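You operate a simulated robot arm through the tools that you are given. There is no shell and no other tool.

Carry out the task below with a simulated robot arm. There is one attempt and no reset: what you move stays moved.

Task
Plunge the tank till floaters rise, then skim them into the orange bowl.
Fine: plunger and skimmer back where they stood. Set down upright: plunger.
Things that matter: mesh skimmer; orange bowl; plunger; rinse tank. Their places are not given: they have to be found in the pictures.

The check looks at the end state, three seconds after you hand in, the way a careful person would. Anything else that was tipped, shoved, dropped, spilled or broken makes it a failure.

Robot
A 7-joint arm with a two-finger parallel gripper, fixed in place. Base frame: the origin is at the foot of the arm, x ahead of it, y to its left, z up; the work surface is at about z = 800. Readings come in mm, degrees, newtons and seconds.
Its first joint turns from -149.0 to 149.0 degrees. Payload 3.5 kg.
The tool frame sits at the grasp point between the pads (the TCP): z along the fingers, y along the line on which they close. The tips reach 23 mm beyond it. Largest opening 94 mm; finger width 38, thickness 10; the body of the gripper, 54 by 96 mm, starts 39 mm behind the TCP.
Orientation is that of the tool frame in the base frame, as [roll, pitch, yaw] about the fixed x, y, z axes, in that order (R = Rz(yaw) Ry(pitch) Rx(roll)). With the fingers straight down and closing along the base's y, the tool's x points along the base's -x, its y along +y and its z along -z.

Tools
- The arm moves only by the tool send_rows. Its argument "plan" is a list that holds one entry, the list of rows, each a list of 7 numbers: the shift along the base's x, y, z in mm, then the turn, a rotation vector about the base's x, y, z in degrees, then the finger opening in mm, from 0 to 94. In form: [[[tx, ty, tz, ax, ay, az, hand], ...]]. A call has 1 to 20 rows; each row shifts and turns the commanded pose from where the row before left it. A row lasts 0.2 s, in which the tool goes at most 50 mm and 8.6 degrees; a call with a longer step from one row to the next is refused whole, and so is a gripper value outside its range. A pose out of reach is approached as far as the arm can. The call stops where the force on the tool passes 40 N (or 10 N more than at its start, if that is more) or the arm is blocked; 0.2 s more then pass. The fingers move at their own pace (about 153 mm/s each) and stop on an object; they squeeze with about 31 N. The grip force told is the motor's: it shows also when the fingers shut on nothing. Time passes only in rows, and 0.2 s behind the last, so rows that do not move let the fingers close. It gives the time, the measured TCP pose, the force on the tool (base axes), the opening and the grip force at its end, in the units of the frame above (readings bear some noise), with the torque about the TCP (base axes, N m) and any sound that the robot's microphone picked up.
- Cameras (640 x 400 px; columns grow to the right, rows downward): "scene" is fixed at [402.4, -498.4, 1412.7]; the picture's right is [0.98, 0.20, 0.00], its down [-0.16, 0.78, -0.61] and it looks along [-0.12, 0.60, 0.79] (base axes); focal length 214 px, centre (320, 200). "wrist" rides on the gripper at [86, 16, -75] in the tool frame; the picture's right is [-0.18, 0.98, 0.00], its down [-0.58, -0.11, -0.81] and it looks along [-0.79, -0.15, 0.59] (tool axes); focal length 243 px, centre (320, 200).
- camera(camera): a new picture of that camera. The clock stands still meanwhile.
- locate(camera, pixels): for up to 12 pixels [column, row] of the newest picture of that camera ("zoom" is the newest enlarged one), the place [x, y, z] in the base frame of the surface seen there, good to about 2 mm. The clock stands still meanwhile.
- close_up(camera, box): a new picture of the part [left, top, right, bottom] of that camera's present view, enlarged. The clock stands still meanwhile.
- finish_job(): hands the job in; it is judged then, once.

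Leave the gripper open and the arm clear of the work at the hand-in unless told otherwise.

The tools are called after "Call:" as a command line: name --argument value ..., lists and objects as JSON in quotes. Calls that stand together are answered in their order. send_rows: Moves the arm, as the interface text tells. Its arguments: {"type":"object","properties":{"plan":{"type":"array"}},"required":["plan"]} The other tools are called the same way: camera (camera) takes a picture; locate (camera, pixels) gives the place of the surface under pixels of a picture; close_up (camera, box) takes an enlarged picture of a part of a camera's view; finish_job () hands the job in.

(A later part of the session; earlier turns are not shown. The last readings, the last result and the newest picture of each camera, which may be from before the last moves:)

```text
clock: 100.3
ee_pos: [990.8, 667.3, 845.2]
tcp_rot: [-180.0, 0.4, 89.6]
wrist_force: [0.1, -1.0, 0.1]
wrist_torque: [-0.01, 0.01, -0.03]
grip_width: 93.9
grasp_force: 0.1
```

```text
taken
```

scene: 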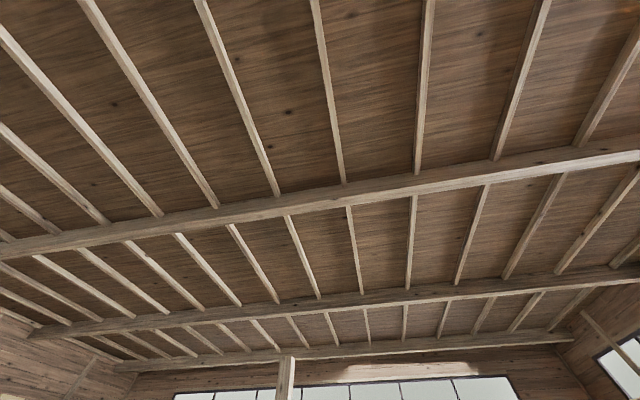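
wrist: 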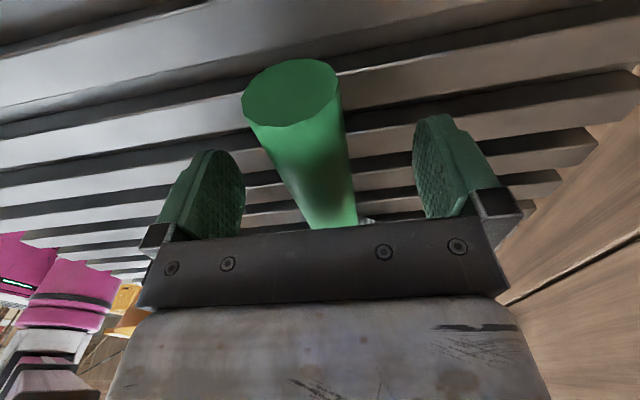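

Handle is between the pads and the readings are clean. I'll close the fingers on the handle.

Call:
send_rows --plan '[[[0, 0, 0, 0, 0, 0, 60], [0, 0, 0, 0, 0, 0, 35], [0, 0, 0, 0, 0, 0, 15], [0, 0, 0, 0, 0, 0, 10], [0, 0, 0, 0, 0, 0, 10]]]'

Call:
camera --camera "wrist"

```text
clock: 101.5
ee_pos: [991.2, 665.9, 846.9]
tcp_rot: [180.0, 0.4, 89.7]
wrist_force: [0.5, -0.2, 0.3]
wrist_torque: [0.03, -0.04, 0.04]
grip_width: 31.6
grasp_force: 31.1
```

```text
taken
```

wrist: 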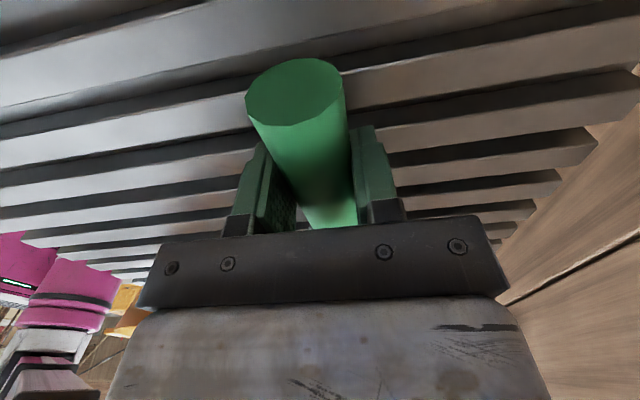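

Gripped: width 31.6 mm at 31 N. Put-back pose for the skimmer: TCP (991, 667, 845.5), yaw 89.7. I'll lift it slowly and check that it doesn't droop in the grip.

Call:
send_rows --plan '[[[0, 0, 8, 0, 0, 0, 10], [0, 0, 12, 0, 0, 0, 10], [0, 0, 20, 0, 0, 0, 10], [0, 0, 30, 0, 0, 0, 10], [0, 0, 35, 0, 0, 0, 10], [0, 0, 35, 0, 0, 0, 10], [0, 0, 35, 0, 0, 0, 10], [0, 0, 35, 0, 0, 0, 10], [0, 0, 30, 0, 0, 0, 10], [0, 0, 0, 0, 0, 0, 10]]]'

Call:
camera --camera "wrist"

```text
clock: 103.7
ee_pos: [993.8, 668.7, 1086.4]
tcp_rot: [-180.0, 0.5, 89.6]
wrist_force: [-0.7, -0.1, -1.7]
wrist_torque: [0.21, -0.03, 0.0]
grip_width: 31.3
grasp_force: 31.0
```

```text
taken
```

wrist: 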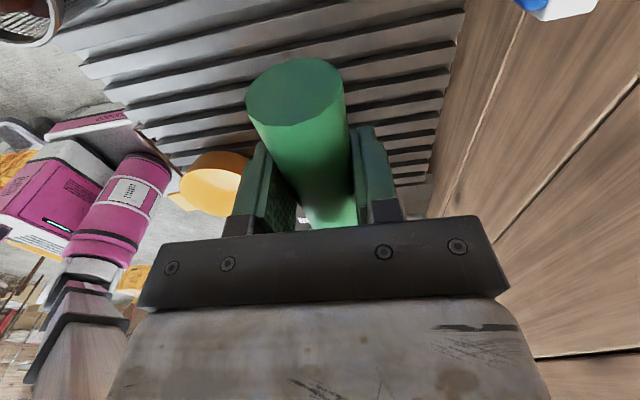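

No droop: the handle end is at the same pixel, with about 2 N of weight. For the swing to the tank the basket will briefly point outward, so I'll check where the rear wall and the vertical pipe are.

Call:
locate --camera "wrist" --pixels '[[540, 100], [600, 200], [500, 180], [460, 190], [560, 320], [540, 5], [620, 380], [430, 130], [208, 190], [300, 20]]'

```text
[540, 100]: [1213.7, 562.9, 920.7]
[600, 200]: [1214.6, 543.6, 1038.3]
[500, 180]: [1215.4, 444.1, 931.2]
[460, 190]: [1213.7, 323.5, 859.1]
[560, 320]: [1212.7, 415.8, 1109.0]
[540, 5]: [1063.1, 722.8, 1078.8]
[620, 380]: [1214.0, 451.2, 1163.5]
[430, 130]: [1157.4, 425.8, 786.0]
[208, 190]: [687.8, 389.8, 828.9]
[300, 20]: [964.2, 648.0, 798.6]
```

The wall is at x≈1214, so there is enough room. A post with a blue lever stands near (1063, 723, 1079), so I'll leave it going -x and -y. Carry, stage A: to about (936, 150) with yaw 140.

Call:
send_rows --plan '[[[-6, -20, 5, 0, 0, 0, 10], [-6, -35, 5, 0, 0, 0, 10], [-4, -38, 0, 0, 0, 3, 10], [-4, -38, 0, 0, 0, 4, 10], [-4, -38, 0, 0, 0, 4, 10], [-4, -38, 0, 0, 0, 4, 10], [-4, -38, 0, 0, 0, 4, 10], [-4, -38, 0, 0, 0, 4, 10], [-4, -38, 0, 0, 0, 4, 10], [-4, -38, 0, 0, 0, 4, 10], [-4, -38, 0, 0, 0, 4, 10], [-4, -38, 0, 0, 0, 5, 10], [-4, -38, 0, 0, 0, 5, 10], [-4, -38, 0, 0, 0, 5, 10]]]'

Call:
camera --camera "wrist"

```text
clock: 106.7
ee_pos: [931.0, 155.3, 1095.6]
tcp_rot: [180.0, 0.5, 139.8]
wrist_force: [-0.1, -0.6, -2.7]
wrist_torque: [0.09, 0.13, -0.01]
grip_width: 31.2
grasp_force: 30.9
```

```text
taken
```

wrist: 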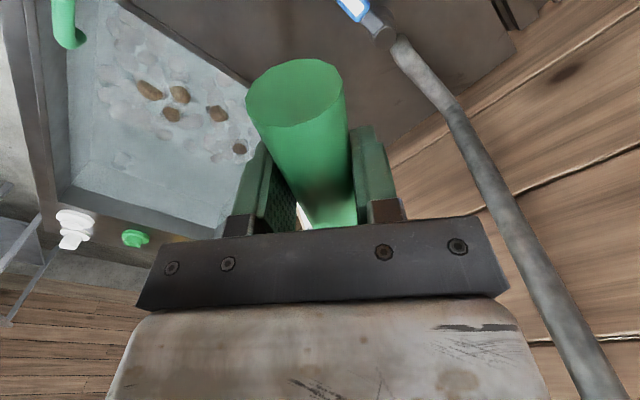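

All five floaters are still visible at left. Stage B: turn through the outward sector at x≈940 while moving toward y≈-100.

Call:
send_rows --plan '[[[4, -25, 0, 0, 0, 5, 10], [4, -25, 0, 0, 0, 7.5, 10], [2, -22, 0, 0, 0, 7.5, 10], [0, -22, 0, 0, 0, 7.5, 10], [0, -20, 0, 0, 0, 7.5, 10], [0, -20, 0, 0, 0, 7.5, 10], [0, -20, 0, 0, 0, 7.5, 10], [0, -20, 0, 0, 0, 7.5, 10], [0, -20, 0, 0, 0, 7.5, 10], [0, -20, 0, 0, 0, 7.5, 10], [0, -20, 0, 0, 0, 7.5, 10], [0, -20, 0, 0, 0, 7.5, 10]]]'

Call:
camera --camera "wrist"

```text
clock: 109.3
ee_pos: [943.0, -97.9, 1095.7]
tcp_rot: [180.0, 0.5, -132.7]
wrist_force: [0.2, -0.7, -1.3]
wrist_torque: [-0.15, 0.13, 0.0]
grip_width: 31.2
grasp_force: 31.4
```

```text
taken
```

wrist: 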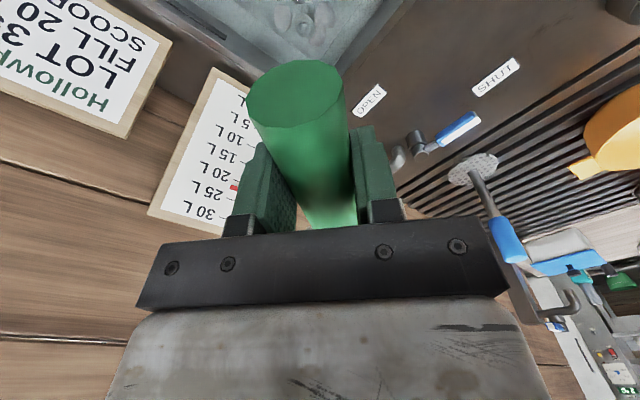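

Now over the far side, yaw 227. Next I'll go to TCP (818, -473) with yaw 270, so the basket is at about (818, -330), away from all floaters.

Call:
send_rows --plan '[[[-11, -30, 0, 0, 0, 4, 10], [-11, -34, 0, 0, 0, 4, 10], [-11, -34, 0, 0, 0, 4, 10], [-11, -34, 0, 0, 0, 4, 10], [-11, -34, 0, 0, 0, 4, 10], [-11, -35, 0, 0, 0, 4, 10], [-11, -35, 0, 0, 0, 4, 10], [-12, -35, 0, 0, 0, 4, 10], [-12, -35, 0, 0, 0, 4, 10], [-12, -35, 0, 0, 0, 4, 10], [-12, -34, 0, 0, 0, 2.7, 10]]]'

Call:
camera --camera "wrist"

```text
clock: 111.7
ee_pos: [816.3, -471.9, 1096.4]
tcp_rot: [180.0, 0.5, -90.1]
wrist_force: [-0.4, 0.2, -1.7]
wrist_torque: [-0.2, 0.0, 0.01]
grip_width: 31.3
grasp_force: 31.5
```

```text
taken
```

wrist: 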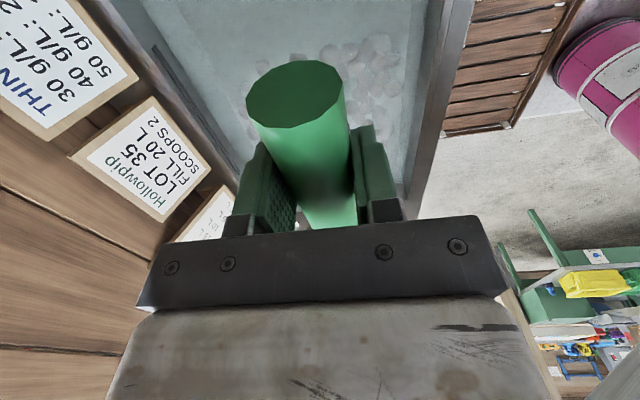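

The floaters are hidden behind the handle from here. I'll step over to (965, -310), still high, to check their current positions before dipping.

Call:
send_rows --plan '[[[30, 32, 0, 0, 0, 0, 10], [30, 32, 0, 0, 0, 0, 10], [30, 32, 0, 0, 0, 0, 10], [30, 32, 0, 0, 0, 0, 10], [28, 32, 0, 0, 0, 0, 10]]]'

Call:
camera --camera "wrist"

```text
clock: 112.9
ee_pos: [964.1, -316.1, 1093.1]
tcp_rot: [179.9, 0.4, -90.3]
wrist_force: [-0.4, -0.9, -0.7]
wrist_torque: [-0.15, 0.02, 0.01]
grip_width: 31.6
grasp_force: 30.5
```

```text
taken
```

wrist: 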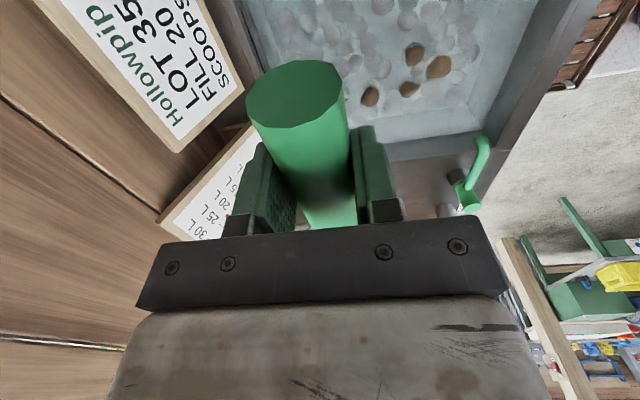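

Four floaters are visible at right: (414, 55), (438, 67), (409, 89) and (370, 96). I'll locate them along with the nearby sinkers' tops.

Call:
locate --camera "wrist" --pixels '[[414, 55], [438, 67], [409, 89], [370, 96], [399, 55], [425, 65], [385, 20], [405, 18], [440, 20], [460, 40], [370, 70], [410, 120]]'

Call:
close_up --camera "wrist" --box '[340, 0, 540, 150]'

```text
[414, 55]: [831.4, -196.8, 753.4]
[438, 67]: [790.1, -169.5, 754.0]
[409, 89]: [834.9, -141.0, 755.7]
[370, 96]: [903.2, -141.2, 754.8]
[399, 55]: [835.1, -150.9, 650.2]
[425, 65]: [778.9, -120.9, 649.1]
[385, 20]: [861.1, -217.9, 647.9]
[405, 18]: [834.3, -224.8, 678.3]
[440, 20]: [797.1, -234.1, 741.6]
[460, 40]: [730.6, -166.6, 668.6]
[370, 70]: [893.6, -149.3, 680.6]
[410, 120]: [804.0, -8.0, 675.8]
```

```text
2.67 times, centred on (440, 75) of wrist
```

zoom: 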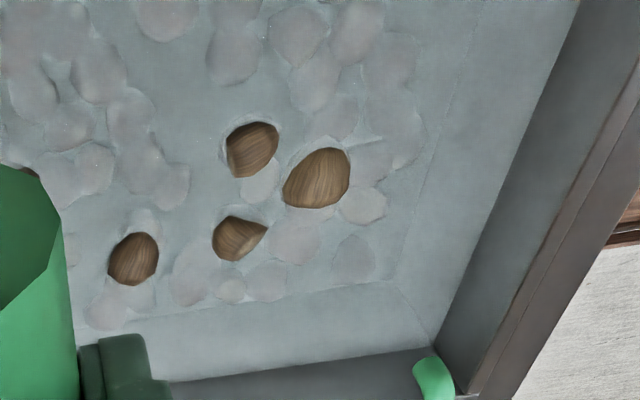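

The floaters haven't drifted: (832,-191), (834,-136), (790,-166) and (901,-134). I'll return to TCP (816, -473) and lower the basket to just above the water, rim ≈ 790.

Call:
send_rows --plan '[[[-30, -32, 0, 0, 0, 0, 10], [-30, -32, 0, 0, 0, 0, 10], [-30, -32, 0, 0, 0, 0, 10], [-30, -32, 0, 0, 0, 0, 10], [-27, -29, -20, 0, 0, 0, 10], [0, 0, -40, 0, 0, 0, 10], [0, 0, -40, 0, 0, 0, 10], [0, 0, -40, 0, 0, 0, 10], [0, 0, -40, 0, 0, 0, 10], [0, 0, -40, 0, 0, 0, 10], [0, 0, -40, 0, 0, 0, 10], [0, 0, -30, 0, 0, 0, 10]]]'

Call:
camera --camera "wrist"

```text
clock: 115.5
ee_pos: [819.6, -471.2, 802.6]
tcp_rot: [-179.9, 0.6, -90.1]
wrist_force: [0.9, -0.2, -0.9]
wrist_torque: [-0.18, 0.0, -0.01]
grip_width: 31.2
grasp_force: 31.3
```

```text
taken
```

wrist: 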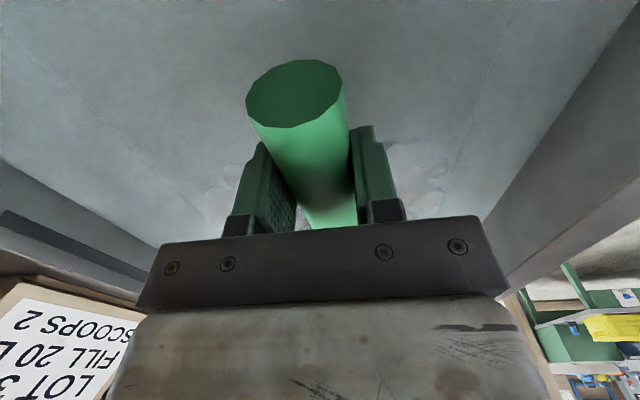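

No contact. Now I'll lower gently into the water to TCP z≈731: rim ≈719, under the floaters' bellies, and basket bottom ≈685, at the tops of the sinkers.

Call:
send_rows --plan '[[[-1, 0, -15, 0, 0, 0, 10], [0, 0, -15, 0, 0, 0, 10], [0, 0, -12, 0, 0, 0, 10], [0, 0, -12, 0, 0, 0, 10], [0, 0, -10, 0, 0, 0, 10], [0, 0, -8, 0, 0, 0, 10], [0, 0, 0, 0, 0, 0, 10]]]'

Call:
camera --camera "wrist"

```text
clock: 117.1
ee_pos: [817.0, -469.3, 733.4]
tcp_rot: [180.0, 0.5, -90.1]
wrist_force: [-0.2, -0.6, -2.0]
wrist_torque: [-0.31, -0.03, -0.01]
grip_width: 31.7
grasp_force: 31.1
```

```text
taken
```

wrist: 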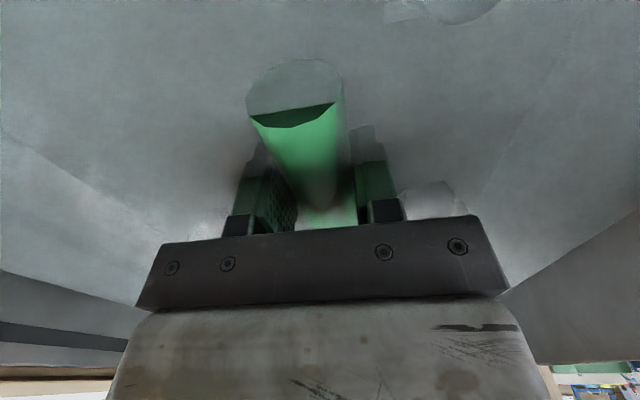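

In position with no contact (fingers in the water). Now I'll sweep slowly toward +y under the three clustered floaters, finishing with the basket centre at about (812, -163).

Call:
send_rows --plan '[[[-2, 6, -1, 0, 0, 0, 10], [-2, 10, -1, 0, 0, 0, 10], [-1, 12, 0, 0, 0, 0, 10], [0, 12, 0, 0, 0, 0, 10], [0, 12, 0, 0, 0, 0, 10], [0, 12, 0, 0, 0, 0, 10], [0, 12, 0, 0, 0, 0, 10], [0, 12, 0, 0, 0, 0, 10], [0, 12, 0, 0, 0, 0, 10], [0, 12, 0, 0, 0, 0, 10], [0, 12, 0, 0, 0, 0, 10], [0, 12, 0, 0, 0, 0, 10], [0, 12, 0, 0, 0, 0, 10], [0, 10, 0, 0, 0, 0, 10], [0, 6, 0, 0, 0, 0, 10], [0, 0, 0, 0, 0, 0, 10]]]'

Call:
camera --camera "wrist"

```text
clock: 120.5
ee_pos: [811.5, -306.0, 731.0]
tcp_rot: [-180.0, 0.5, -90.2]
wrist_force: [-0.5, -0.1, -3.1]
wrist_torque: [-0.35, 0.01, 0.02]
grip_width: 31.5
grasp_force: 31.1
```

```text
taken
```

wrist: 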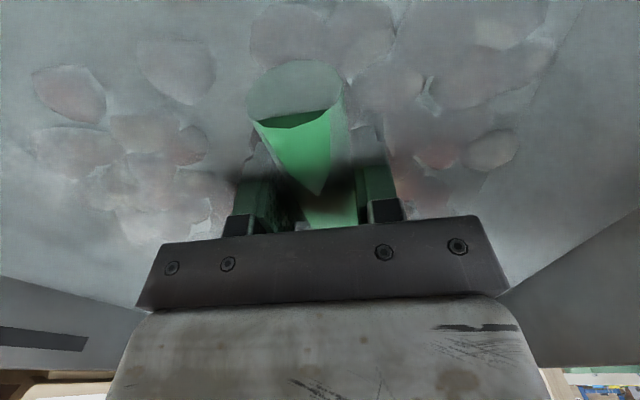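

The sweep finished with little force. I'll lift the basket slowly and level out of the water.

Call:
send_rows --plan '[[[0, 0, 4, 0, 0, 0, 10], [0, 0, 6, 0, 0, 0, 10], [0, 0, 6, 0, 0, 0, 10], [0, 0, 6, 0, 0, 0, 10], [0, 0, 6, 0, 0, 0, 10], [0, 0, 6, 0, 0, 0, 10], [0, 0, 8, 0, 0, 0, 10], [0, 0, 8, 0, 0, 0, 10], [0, 0, 10, 0, 0, 0, 10], [0, 0, 15, 0, 0, 0, 10], [0, 0, 20, 0, 0, 0, 10], [0, 0, 20, 0, 0, 0, 10], [0, 0, 20, 0, 0, 0, 10], [0, 0, 20, 0, 0, 0, 10], [0, 0, 20, 0, 0, 0, 10], [0, 0, 0, 0, 0, 0, 10]]]'

Call:
camera --camera "wrist"

```text
clock: 123.9
ee_pos: [811.4, -305.7, 906.9]
tcp_rot: [180.0, 0.5, -90.2]
wrist_force: [0.1, -0.2, -2.6]
wrist_torque: [-0.33, -0.03, -0.01]
grip_width: 31.7
grasp_force: 31.0
```

```text
taken
```

wrist: 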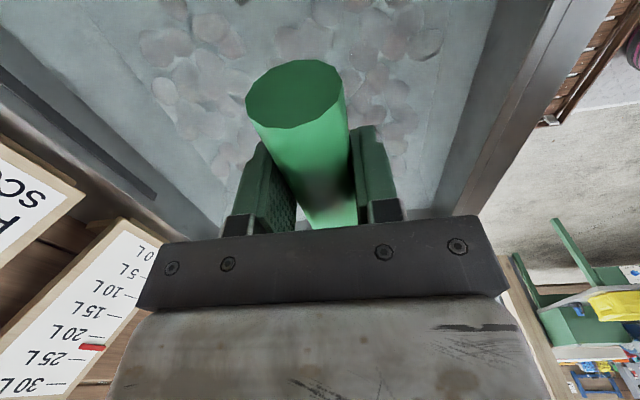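

The torque grew from about 0.18 to 0.33 N·m, so the basket now carries something. I'll rise further and step outward to see which floaters remain in the tank.

Call:
send_rows --plan '[[[5, 0, 25, 0, 0, 0, 10], [15, 0, 30, 0, 0, 0, 10], [25, 0, 30, 0, 0, 0, 10], [25, 0, 30, 0, 0, 0, 10], [25, 0, 25, 0, 0, 0, 10], [25, 0, 20, 0, 0, 0, 10], [20, 0, 15, 0, 0, 0, 10], [10, 0, 10, 0, 0, 0, 10]]]'

Call:
camera --camera "wrist"

```text
clock: 125.7
ee_pos: [963.5, -307.0, 1091.9]
tcp_rot: [-179.9, 0.4, -90.1]
wrist_force: [-2.0, -0.7, -2.6]
wrist_torque: [-0.34, 0.0, 0.02]
grip_width: 31.6
grasp_force: 31.4
```

```text
taken
```

wrist: 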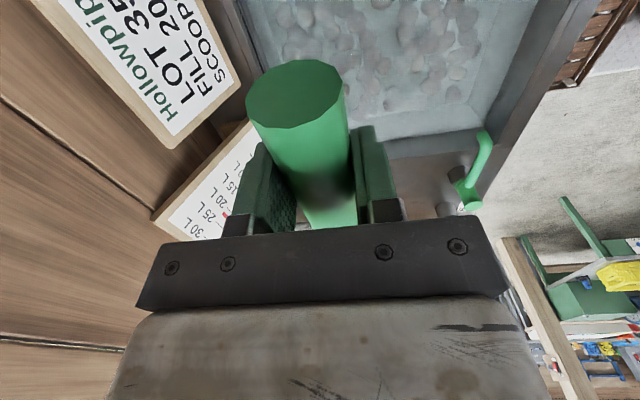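

The three clustered floaters are gone from the surface, and the one at (901,-134) isn't at its former pixel (370, 96) either. I'll take a closer look.

Call:
close_up --camera "wrist" --box '[330, 0, 520, 160]'

```text
2.50 times, centred on (425, 80) of wrist
```

zoom: 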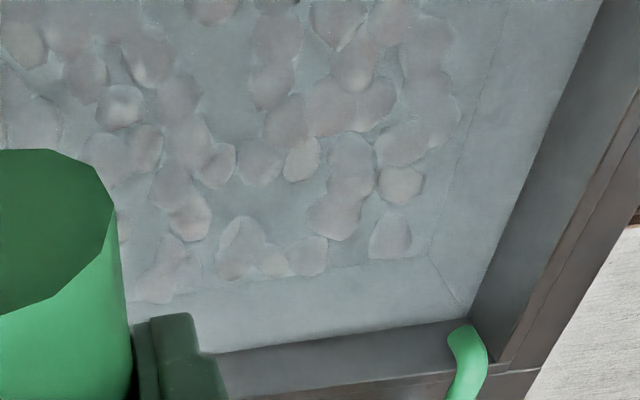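

The one at (901,-134) isn't visible, so it may have been caught too or drifted behind the handle. I'll shift 60 mm outward to uncover that strip.

Call:
send_rows --plan '[[[15, 0, 5, 0, 0, 0, 10], [20, 0, 5, 0, 0, 0, 10], [20, 0, 0, 0, 0, 0, 10], [10, 0, 0, 0, 0, 0, 10]]]'

Call:
camera --camera "wrist"

Call:
close_up --camera "wrist" --box '[330, 0, 520, 160]'

```text
clock: 126.7
ee_pos: [1026.7, -307.8, 1102.6]
tcp_rot: [-180.0, 0.5, -90.2]
wrist_force: [0.5, 0.4, -2.9]
wrist_torque: [-0.33, 0.01, -0.01]
grip_width: 31.5
grasp_force: 31.2
```

```text
taken
```

wrist: 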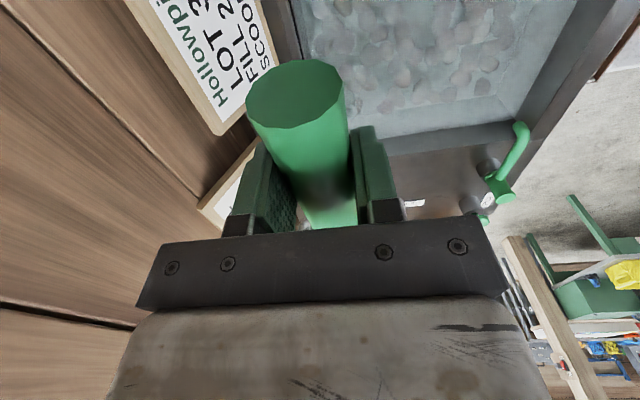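

```text
2.50 times, centred on (425, 80) of wrist
```

zoom: 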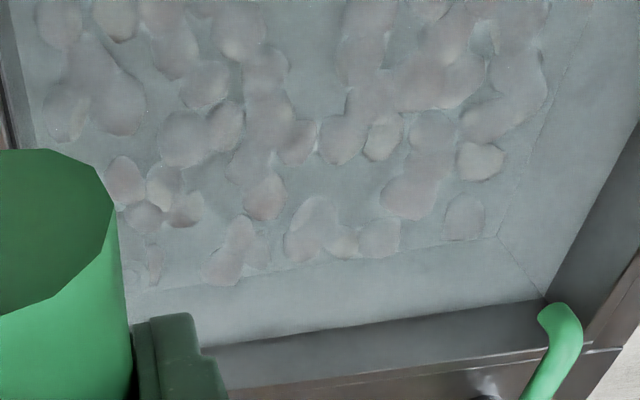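

No brown nuts show anywhere in this strip, and the load reads about 1.1–1.2 N, so the basket may hold more than three. I'll carry the load level along the way I came (yaw back to 227, then 140), which gives an unobstructed view of the whole tank.

Call:
send_rows --plan '[[[-8, 18, 0, 0, 0, -4, 10], [-10, 26, 0, 0, 0, -5, 10], [-11, 28, 0, 0, 0, -6, 10], [-11, 28, 0, 0, 0, -6, 10], [-11, 28, 0, 0, 0, -6, 10], [-11, 28, 0, 0, 0, -6, 10], [-11, 28, 0, 0, 0, -5, 10], [-11, 26, 0, 0, 0, -4.7, 10]]]'

Call:
camera --camera "wrist"

```text
clock: 128.5
ee_pos: [944.1, -96.9, 1101.3]
tcp_rot: [-180.0, 0.5, -133.0]
wrist_force: [-0.1, 0.3, -2.9]
wrist_torque: [-0.26, 0.21, 0.0]
grip_width: 31.5
grasp_force: 30.6
```

```text
taken
```

wrist: 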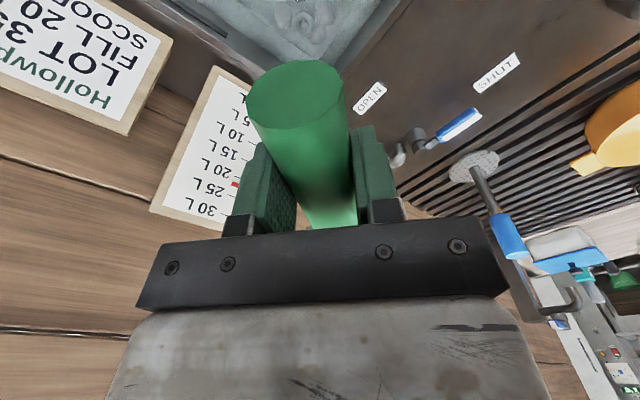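

Load still steady. I'll turn back through the outward sector at x≈942 toward (932, 150), yaw 140.

Call:
send_rows --plan '[[[0, 18, 0, 0, 0, -6, 10], [0, 20, 0, 0, 0, -7.5, 10], [0, 20, 0, 0, 0, -7.5, 10], [0, 20, 0, 0, 0, -7.5, 10], [0, 20, 0, 0, 0, -7.5, 10], [0, 20, 0, 0, 0, -7.5, 10], [0, 20, 0, 0, 0, -7.5, 10], [0, 22, 0, 0, 0, -7.5, 10], [0, 22, 0, 0, 0, -7.5, 10], [-3, 23, 0, 0, 0, -7.5, 10], [-4, 24, 0, 0, 0, -7.5, 10], [-4, 23, 0, 0, 0, -6, 10]]]'

Call:
camera --camera "wrist"

Call:
close_up --camera "wrist" --box '[30, 0, 270, 220]'

```text
clock: 131.1
ee_pos: [931.8, 156.1, 1102.6]
tcp_rot: [-180.0, 0.6, 139.9]
wrist_force: [0.2, 0.0, -2.9]
wrist_torque: [0.23, 0.27, -0.02]
grip_width: 31.3
grasp_force: 30.5
```

```text
taken
```

wrist: 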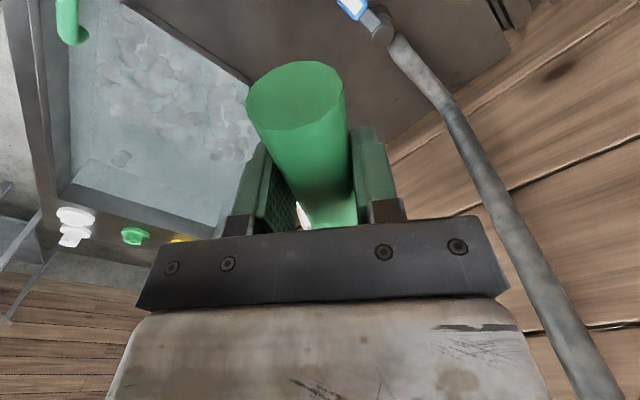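

```text
1.82 times, centred on (150, 110) of wrist
```

zoom: 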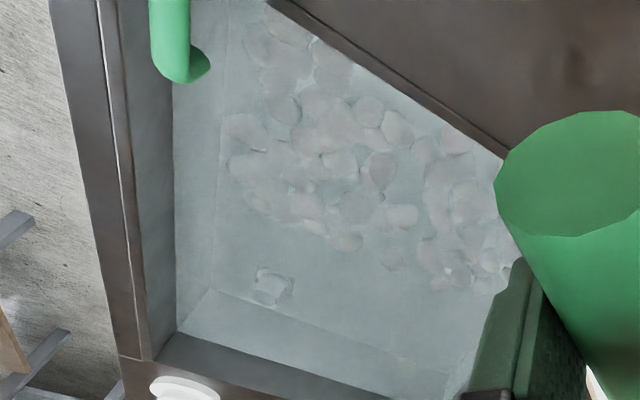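

The tank surface is now free of brown nuts in this view too, and the load torque rose from 0.16 to 0.35 N·m (about 1.4 N). It seems the skimmer collected all five. Now I'll carry it level to the bowl, turning to yaw 70.

Call:
send_rows --plan '[[[-5, 25, 0, 0, 0, -4, 10], [-6, 33, 0, 0, 0, -5, 10], [-6, 33, 0, 0, 0, -5, 10], [-6, 33, 0, 0, 0, -5, 10], [-6, 33, 0, 0, 0, -5, 10], [-6, 33, 0, 0, 0, -5, 10], [-6, 33, 0, 0, 0, -5, 10], [-6, 33, 0, 0, 0, -5, 10], [-6, 33, 0, 0, 0, -5, 10], [-6, 33, 0, 0, 0, -5, 10], [-6, 33, 0, 0, 0, -5, 10], [-6, 33, 0, 0, 0, -5, 10], [-6, 33, 0, 0, 0, -6, 10], [-6, 29, 0, 0, 0, -5, 10], [-5, 0, 0, 0, 0, 0, 10]]]'

Call:
camera --camera "wrist"

```text
clock: 134.3
ee_pos: [843.7, 607.3, 1103.3]
tcp_rot: [180.0, 0.5, 70.0]
wrist_force: [-0.2, -0.3, -2.9]
wrist_torque: [0.36, -0.13, 0.01]
grip_width: 31.8
grasp_force: 31.4
```

```text
taken
```

wrist: 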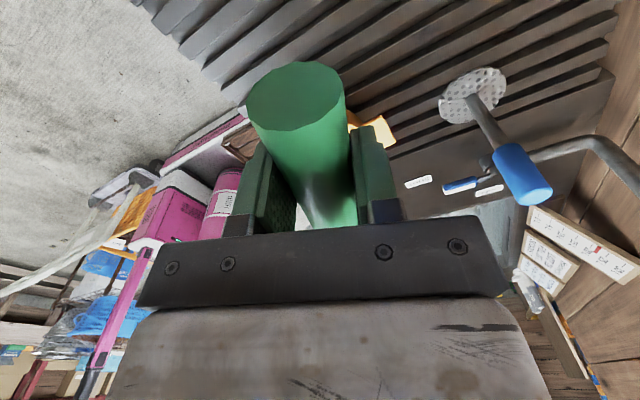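

The bowl is mostly hidden behind the handle from here. To pour accurately I want its exact rim, so I'll turn +24° and shift +x 60 mm to uncover it.

Call:
send_rows --plan '[[[15, 0, 0, 0, 0, 6, 10], [15, 0, 0, 0, 0, 6, 10], [15, 0, 0, 0, 0, 6, 10], [15, 0, 0, 0, 0, 6, 10]]]'

Call:
camera --camera "wrist"

Call:
close_up --camera "wrist" --box '[140, 60, 300, 240]'

```text
clock: 135.3
ee_pos: [905.2, 605.9, 1099.9]
tcp_rot: [180.0, 0.5, 94.2]
wrist_force: [1.0, -0.2, -3.0]
wrist_torque: [0.32, 0.02, -0.01]
grip_width: 31.5
grasp_force: 30.6
```

```text
taken
```

wrist: 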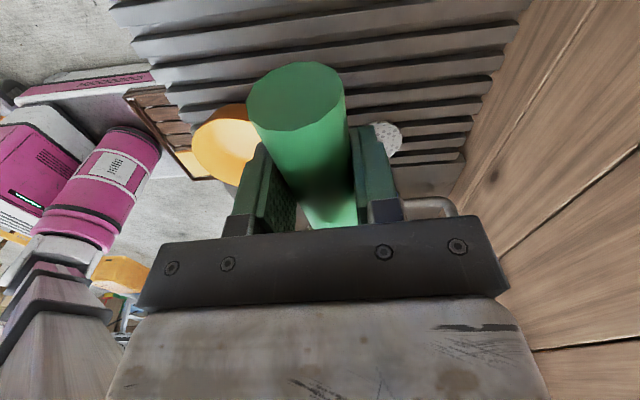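

```text
2.22 times, centred on (220, 150) of wrist
```

zoom: 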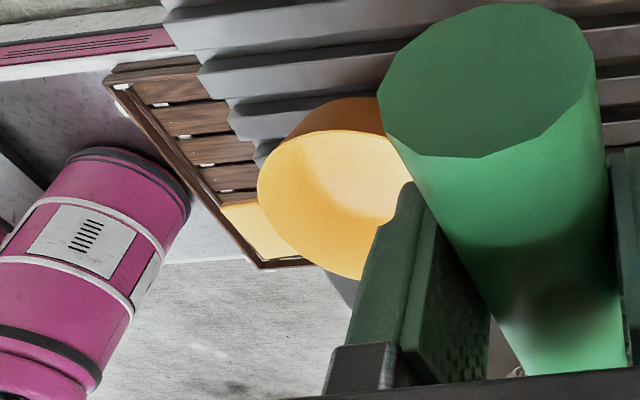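

The bowl is partly visible at left, still empty. I'll locate rim points on the enlarged picture.

Call:
locate --camera "zoom" --pixels '[[259, 190], [272, 158], [300, 138], [340, 131], [375, 133], [265, 212], [280, 238], [300, 256], [325, 269], [355, 277], [250, 225], [330, 200]]'

```text
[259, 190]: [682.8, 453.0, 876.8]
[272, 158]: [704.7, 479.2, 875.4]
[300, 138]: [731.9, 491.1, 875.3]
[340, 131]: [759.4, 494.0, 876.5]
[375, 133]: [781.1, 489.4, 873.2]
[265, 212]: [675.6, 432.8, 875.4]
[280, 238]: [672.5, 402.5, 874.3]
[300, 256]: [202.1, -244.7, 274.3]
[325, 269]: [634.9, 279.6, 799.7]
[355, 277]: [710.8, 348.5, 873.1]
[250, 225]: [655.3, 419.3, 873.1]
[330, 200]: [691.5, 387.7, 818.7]
```

The bowl rim fits a circle with centre (757, 408), radius ≈85, z≈875. I'll position for pouring, hand at (830, 609, 947), yaw 70, so the basket's far edge is over the bowl near its centre, still level.

Call:
send_rows --plan '[[[-12, 0, -20, 0, 0, -4, 10], [-12.5, 0, -26, 0, 0, -4, 10], [-12.5, 1, -26, 0, 0, -4, 10], [-12.5, 1, -27, 0, 0, -4, 10], [-12.5, 1, -27, 0, 0, -4, 10], [-13, 0, -26, 0, 0, -4.2, 10], [0, 0, 0, 0, 0, 0, 10]]]'

Call:
camera --camera "wrist"

```text
clock: 136.9
ee_pos: [829.8, 609.5, 949.0]
tcp_rot: [-179.9, 0.4, 69.8]
wrist_force: [0.3, 0.0, -2.6]
wrist_torque: [0.3, -0.11, -0.04]
grip_width: 31.6
grasp_force: 30.2
```

```text
taken
```

wrist: 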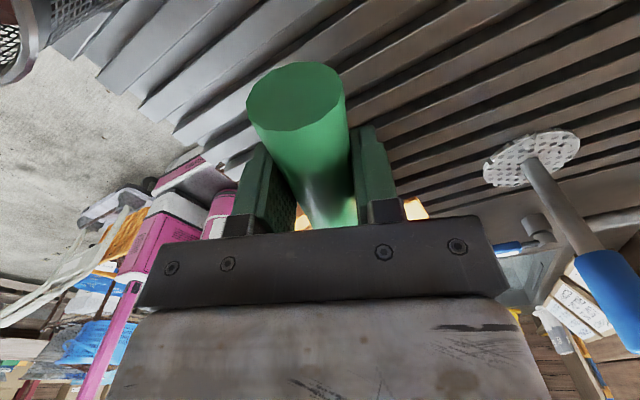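

Everything is level and steady. Now I'll pour: tip the tool about the far edge of the basket (kept fixed over the bowl), first to 40° and then slowly to 64°.

Call:
send_rows --plan '[[[-1.23, -3.38, 17.6, 7.52, -2.74, 0, 10], [-2.53, -6.96, 16.8, 7.52, -2.74, 0, 10], [-3.8, -10.43, 15.5, 7.52, -2.74, 0, 10], [-4.96, -13.63, 13.7, 7.52, -2.74, 0, 10], [-6.05, -16.64, 11.5, 7.52, -2.74, 0, 10], [-3.5, -9.6, 9.4, 3.76, -1.37, 0, 10], [-3.5, -9.6, 9.4, 3.76, -1.37, 0, 10], [-3.9, -10.8, 7.9, 3.76, -1.37, 0, 10], [-3.9, -10.8, 7.9, 3.76, -1.37, 0, 10], [-4.2, -11.7, 6.2, 3.76, -1.37, 0, 10], [-4.2, -11.7, 6.2, 3.76, -1.37, 0, 10]]]'

```text
clock: 139.3
ee_pos: [788.3, 494.7, 1071.4]
tcp_rot: [-179.9, -63.6, 70.0]
wrist_force: [0.2, 0.5, -1.8]
wrist_torque: [0.03, -0.03, 0.0]
grip_width: 31.1
grasp_force: 30.8
```

At 64° now. I'll continue slowly on to 128° so everything slides out.

Call:
send_rows --plan '[[[-4.5, -12.4, 4.45, 3.76, -1.37, 0, 10], [-4.5, -12.4, 4.45, 3.76, -1.37, 0, 10], [-4.7, -12.9, 2.55, 3.76, -1.37, 0, 10], [-4.7, -12.9, 2.55, 3.76, -1.37, 0, 10], [-4.7, -13, 0.6, 3.76, -1.37, 0, 10], [-4.7, -13, 0.6, 3.76, -1.37, 0, 10], [-4.7, -13, -1.3, 3.76, -1.37, 0, 10], [-4.7, -13, -1.3, 3.76, -1.37, 0, 10], [-4.6, -12.7, -3.25, 3.76, -1.37, 0, 10], [-4.6, -12.7, -3.25, 3.76, -1.37, 0, 10], [-4.4, -12.2, -5.1, 3.76, -1.37, 0, 10], [-4.4, -12.2, -5.1, 3.76, -1.37, 0, 10], [-4.1, -11.4, -6.85, 3.76, -1.37, 0, 10], [-4.1, -11.4, -6.85, 3.76, -1.37, 0, 10], [-3.8, -10.4, -8.45, 3.76, -1.37, 0, 10], [-3.8, -10.4, -8.45, 3.76, -1.37, 0, 10], [0, 0, 0, 0, 0, 0, 10], [0, 0, 0, 0, 0, 0, 10]]]'

Call:
camera --camera "wrist"

```text
clock: 143.1
ee_pos: [717.0, 298.1, 1035.8]
tcp_rot: [-0.1, -52.4, -110.0]
wrist_force: [-0.4, 0.4, -2.1]
wrist_torque: [-0.14, 0.05, -0.03]
grip_width: 31.4
grasp_force: 30.5
```

```text
taken
```

wrist: 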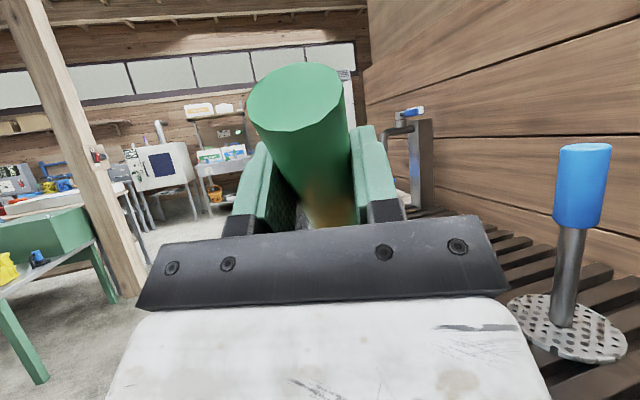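

At full tip the torque is near the empty value. I'll raise 60 mm and untilt back to level along the same arc.

Call:
send_rows --plan '[[[0, 0, 30, 0, 0, 0, 10], [0, 0, 30, 0, 0, 0, 10], [7.6, 20.8, 16.9, -7.52, 2.74, 0, 10], [8.3, 22.7, 13.7, -7.52, 2.74, 0, 10], [8.9, 24.3, 10.2, -7.52, 2.74, 0, 10], [9.3, 25.5, 6.5, -7.52, 2.74, 0, 10], [9.5, 26, 2.6, -7.52, 2.74, 0, 10], [9.5, 26, -1.2, -7.52, 2.74, 0, 10], [9.4, 25.8, -5.1, -7.52, 2.74, 0, 10], [9, 24.8, -8.9, -7.52, 2.74, 0, 10], [8.5, 23.3, -12.4, -7.52, 2.74, 0, 10], [7.8, 21.5, -15.8, -7.52, 2.74, 0, 10], [7, 19.3, -18.8, -7.52, 2.74, 0, 10], [6.1, 16.6, -21.5, -7.52, 2.74, 0, 10], [5, 13.6, -23.7, -7.52, 2.74, 0, 10], [3.8, 10.4, -15, -7.52, 2.74, 0, 10], [2.5, 7, 0, -7.52, 2.74, 0, 10], [1.2, 3.4, 10, -7.52, 2.74, 0, 10]]]'

Call:
camera --camera "wrist"

```text
clock: 146.9
ee_pos: [829.5, 608.5, 1033.9]
tcp_rot: [-180.0, 0.5, 69.8]
wrist_force: [-1.0, 0.0, -2.0]
wrist_torque: [0.2, -0.09, 0.02]
grip_width: 31.2
grasp_force: 31.2
```

```text
taken
```

wrist: 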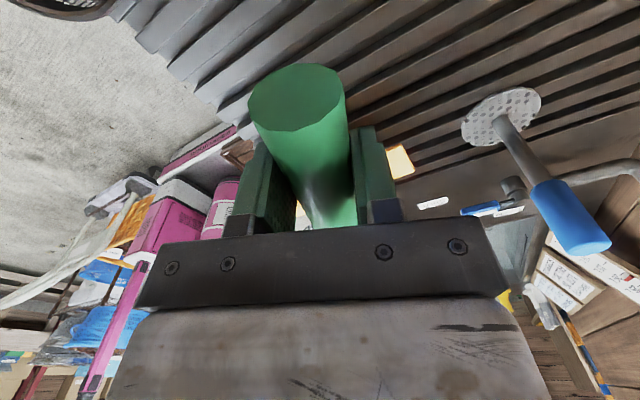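

Torque is back to the empty level (~0.2 N·m). Next I'll rise, shift and turn as before to look into the bowl.

Call:
send_rows --plan '[[[15, 0, 20, 0, 0, 6, 10], [20, 0, 20, 0, 0, 6, 10], [20, 0, 20, 0, 0, 6, 10], [20, 0, 7, 0, 0, 6, 10]]]'

Call:
camera --camera "wrist"

Call:
close_up --camera "wrist" --box '[140, 60, 300, 240]'

```text
clock: 147.9
ee_pos: [905.5, 608.5, 1102.8]
tcp_rot: [179.9, 0.6, 94.0]
wrist_force: [-0.2, 0.4, -2.2]
wrist_torque: [0.17, 0.0, 0.02]
grip_width: 31.2
grasp_force: 31.1
```

```text
taken
```

wrist: 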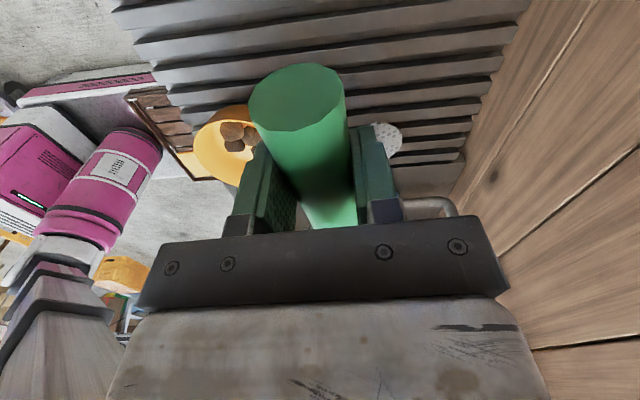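

```text
2.22 times, centred on (220, 150) of wrist
```

zoom: 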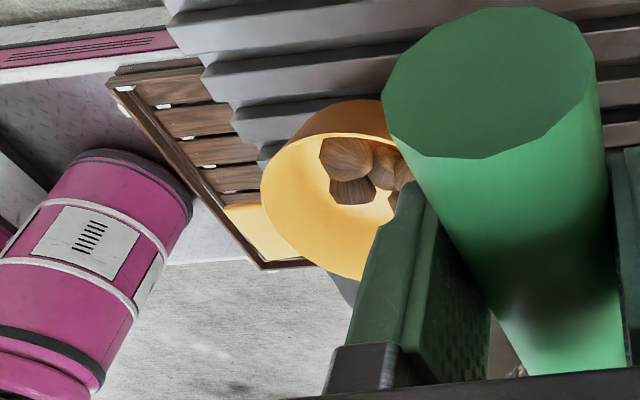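

Nuts are in the bowl. I'll shift a bit more to count them all.

Call:
send_rows --plan '[[[0, 0, 0, 0, 0, 6, 10], [0, 0, 0, 0, 0, 6, 10], [-15, -10, 0, 0, 0, 6, 10], [-15, -10, 0, 0, 0, 0, 10]]]'

Call:
camera --camera "wrist"

Call:
close_up --camera "wrist" --box '[80, 60, 280, 240]'

```text
clock: 148.9
ee_pos: [872.9, 587.5, 1102.9]
tcp_rot: [-180.0, 0.5, 111.9]
wrist_force: [0.4, -0.4, -1.5]
wrist_torque: [0.17, 0.08, 0.01]
grip_width: 31.3
grasp_force: 31.0
```

```text
taken
```

wrist: 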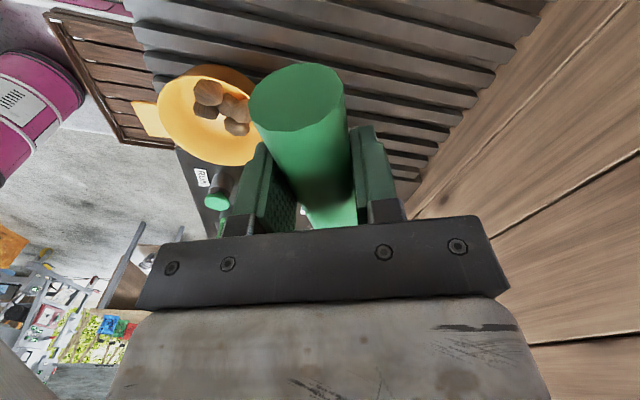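

```text
2.22 times, centred on (180, 150) of wrist
```

zoom: 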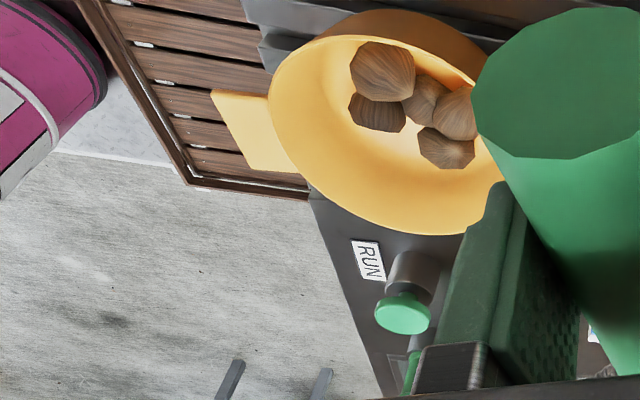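

I count five nuts in the bowl. To be sure nothing still floats, including in parts hidden earlier, I'll look over the tank again before putting the skimmer back. Moving level to (930, 120) with yaw 130.

Call:
send_rows --plan '[[[4, -30, 0, 0, 0, 1.5, 10], [5, -38, 0, 0, 0, 1.5, 10], [5, -38, 0, 0, 0, 1.5, 10], [5, -38, 0, 0, 0, 1.5, 10], [5, -38, 0, 0, 0, 1.5, 10], [5, -38, 0, 0, 0, 1.5, 10], [5, -38, 0, 0, 0, 1.5, 10], [5, -38, 0, 0, 0, 1.5, 10], [5, -38, 0, 0, 0, 1.5, 10], [5, -38, 0, 0, 0, 1.5, 10], [5, -38, 0, 0, 0, 1.5, 10], [5, -38, 0, 0, 0, 1.5, 10], [0, -20, 0, 0, 0, 0, 10]]]'

Call:
camera --camera "wrist"

Call:
close_up --camera "wrist" --box '[60, 0, 300, 220]'

```text
clock: 151.7
ee_pos: [933.5, 119.0, 1101.8]
tcp_rot: [-179.9, 0.6, 130.0]
wrist_force: [-0.1, -0.7, -1.0]
wrist_torque: [0.17, 0.15, 0.0]
grip_width: 31.4
grasp_force: 30.8
```

```text
taken
```

wrist: 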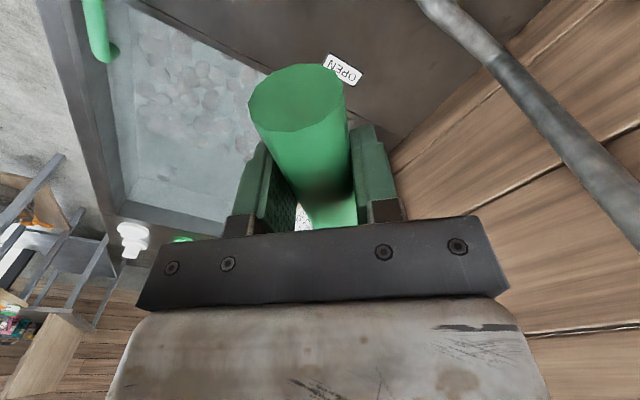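

```text
1.82 times, centred on (180, 110) of wrist
```

zoom: 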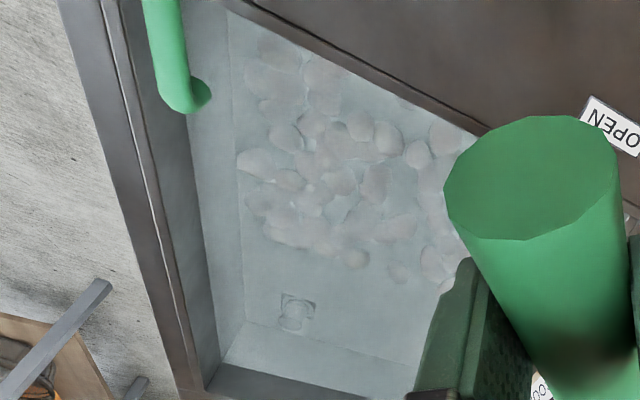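

The left part is clear. To see the part behind the handle, I'll turn 32° so the tank's far-x side comes into the open columns at left.

Call:
send_rows --plan '[[[5, -15, 0, 0, 0, 8, 10], [5, -20, 0, 0, 0, 8, 10], [5, -20, 0, 0, 0, 8, 10], [0, -20, 0, 0, 0, 8, 10]]]'

Call:
camera --camera "wrist"

Call:
close_up --camera "wrist" --box '[0, 0, 300, 220]'

```text
clock: 152.7
ee_pos: [948.3, 46.3, 1100.4]
tcp_rot: [-179.9, 0.6, 162.1]
wrist_force: [-0.9, 0.0, -2.5]
wrist_torque: [0.06, 0.14, 0.01]
grip_width: 31.5
grasp_force: 31.2
```

```text
taken
```

wrist: 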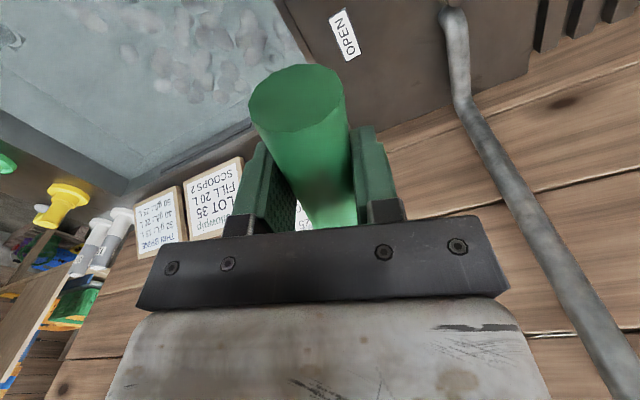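

```text
1.82 times, centred on (150, 110) of wrist
```

zoom: 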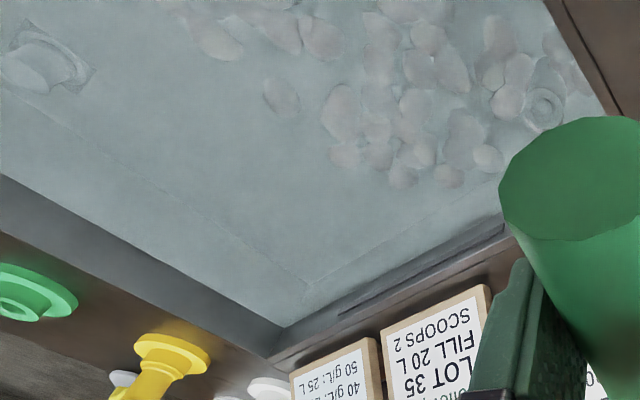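

The right part, including the standpipe, is clear as well: no floater remains in the tank, and five nuts lie in the bowl. Now I'll return the skimmer along the same path, back to yaw 90 and above its place at (991, 667).

Call:
send_rows --plan '[[[-2, 25, 0, 0, 0, -5, 10], [-2, 35, 0, 0, 0, -5, 10], [-2, 36, 0, 0, 0, -5, 10], [0, 37, 0, 0, 0, -5, 10], [0, 38, 0, 0, 0, -5, 10], [2, 38, 0, 0, 0, -5, 10], [3, 38, 0, 0, 0, -5, 10], [4, 38, 0, 0, 0, -5, 10], [4, 38, 0, 0, 0, -5, 10], [4, 38, 0, 0, 0, -4, 10], [4, 38, 0, 0, 0, -4, 10], [4, 38, 0, 0, 0, -4, 10], [4, 38, 0, 0, 0, -4, 10], [4, 38, 0, 0, 0, -4, 10], [4, 38, 0, 0, 0, -4, 10], [4, 35, 0, 0, 0, -3.4, 10], [6, 25, 0, 0, 0, 0, 10], [1, 10, 0, 0, 0, 0, 10], [0, 0, 0, 0, 0, 0, 10]]]'

Call:
camera --camera "wrist"

```text
clock: 156.7
ee_pos: [990.5, 667.5, 1099.6]
tcp_rot: [-179.9, 0.6, 89.4]
wrist_force: [0.5, 0.1, -1.4]
wrist_torque: [0.21, -0.03, 0.0]
grip_width: 31.6
grasp_force: 31.3
```

```text
taken
```

wrist: 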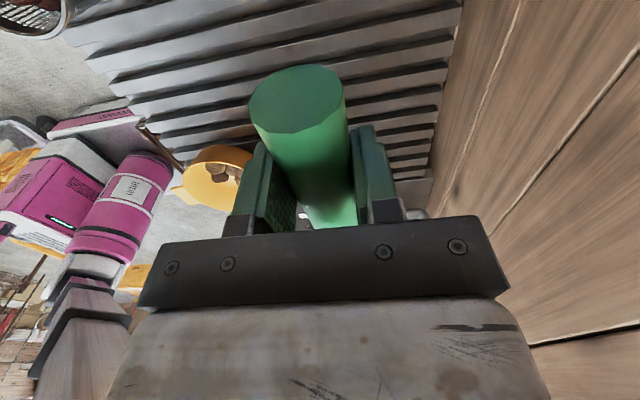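

I'm above its place; the handle sits about 2° rotated in the grip (end pixel moved ~5 px), so the basket may touch a few mm early. I'll lower to z≈860 first.

Call:
send_rows --plan '[[[0.5, 0, -25, 0, 0, 0, 10], [0, 0, -38, 0, 0, 0, 10], [0, 0, -38, 0, 0, 0, 10], [0, 0, -38, 0, 0, 0, 10], [0, 0, -38, 0, 0, 0, 10], [0, 0, -35, 0, 0, 0, 10], [0, 0, -20, 0, 0, 0, 10], [0, 0, -7, 0, 0, 0, 10], [0, 0, 0, 0, 0, 0, 10]]]'

```text
clock: 158.7
ee_pos: [991.1, 666.0, 862.2]
tcp_rot: [179.9, 0.5, 89.5]
wrist_force: [-0.2, 0.9, -1.0]
wrist_torque: [0.18, -0.02, 0.01]
grip_width: 31.6
grasp_force: 30.5
```

At z 862 with no contact yet. I'll ease down a few millimetres at a time.

Call:
send_rows --plan '[[[0, 0.5, -4, 0, 0, 0, 10], [0, 0, -3, 0, 0, 0, 10], [0, 0, -3, 0, 0, 0, 10], [0, 0, 0, 0, 0, 0, 10]]]'

```text
clock: 159.7
ee_pos: [992.1, 667.8, 852.4]
tcp_rot: [179.9, 0.5, 89.5]
wrist_force: [0.9, 0.5, -1.8]
wrist_torque: [0.16, 0.05, -0.01]
grip_width: 31.3
grasp_force: 30.8
```

Call:
send_rows --plan '[[[0, 0, -2, 0, 0, 0, 10], [0, 0, -2, 0, 0, 0, 10], [0, 0, 0, 0, 0, 0, 10]]]'

```text
clock: 160.5
ee_pos: [991.4, 666.9, 849.3]
tcp_rot: [180.0, 0.5, 89.5]
wrist_force: [-0.7, 3.2, 5.2]
wrist_torque: [-0.96, -0.03, -0.01]
grip_width: 31.3
grasp_force: 31.3
```

The basket has touched early, as expected (torque -0.96). I'll go down 2 mm more in 1 mm steps so it settles flat, watching the force.

Call:
send_rows --plan '[[[0, 0, -1, 0, 0, 0, 10], [0, 0, -1, 0, 0, 0, 10], [0, 0, 0, 0, 0, 0, 10]]]'

Call:
camera --camera "wrist"

```text
clock: 161.3
ee_pos: [991.8, 667.3, 846.9]
tcp_rot: [180.0, 0.5, 89.5]
wrist_force: [1.2, 4.5, 9.0]
wrist_torque: [-0.87, -0.02, 0.08]
grip_width: 31.4
grasp_force: 31.4
```

```text
taken
```

wrist: 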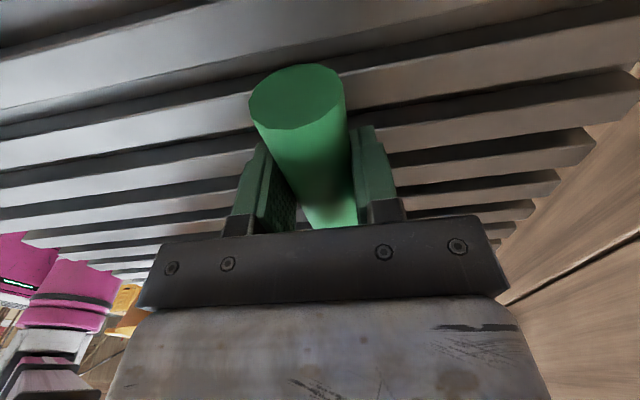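

Nearly there: 846.9 against the original ~845.5. One more millimetre, then open the fingers.

Call:
send_rows --plan '[[[0, 0, -1, 0, 0, 0, 10], [0, 0, 0, 0, 0, 0, 10]]]'

Call:
send_rows --plan '[[[0, 0, 0, 0, 0, 0, 40], [0, 0, 0, 0, 0, 0, 70], [0, 0, 0, 0, 0, 0, 94], [0, 0, 0, 0, 0, 0, 94], [0, 0, 0, 0, 0, 0, 94]]]'

Call:
camera --camera "wrist"

```text
clock: 161.9
ee_pos: [990.7, 666.2, 846.1]
tcp_rot: [-180.0, 0.4, 89.5]
wrist_force: [-0.5, 4.1, 9.5]
wrist_torque: [-0.87, -0.03, 0.05]
grip_width: 31.4
grasp_force: 30.7
```

```text
clock: 163.1
ee_pos: [990.4, 667.0, 846.2]
tcp_rot: [180.0, 0.5, 89.5]
wrist_force: [0.0, 0.0, -0.1]
wrist_torque: [0.01, -0.01, -0.02]
grip_width: 94.2
grasp_force: 0.0
```

```text
taken
```

wrist: 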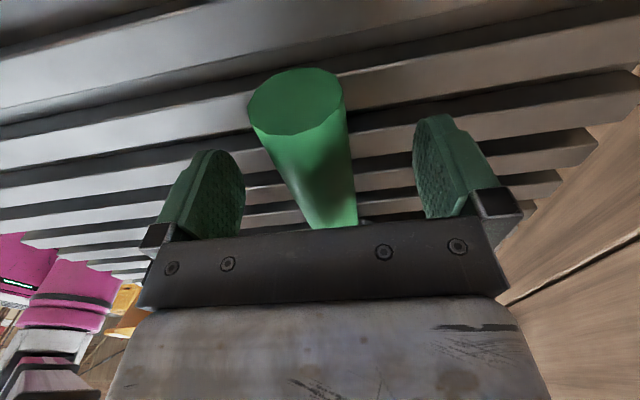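

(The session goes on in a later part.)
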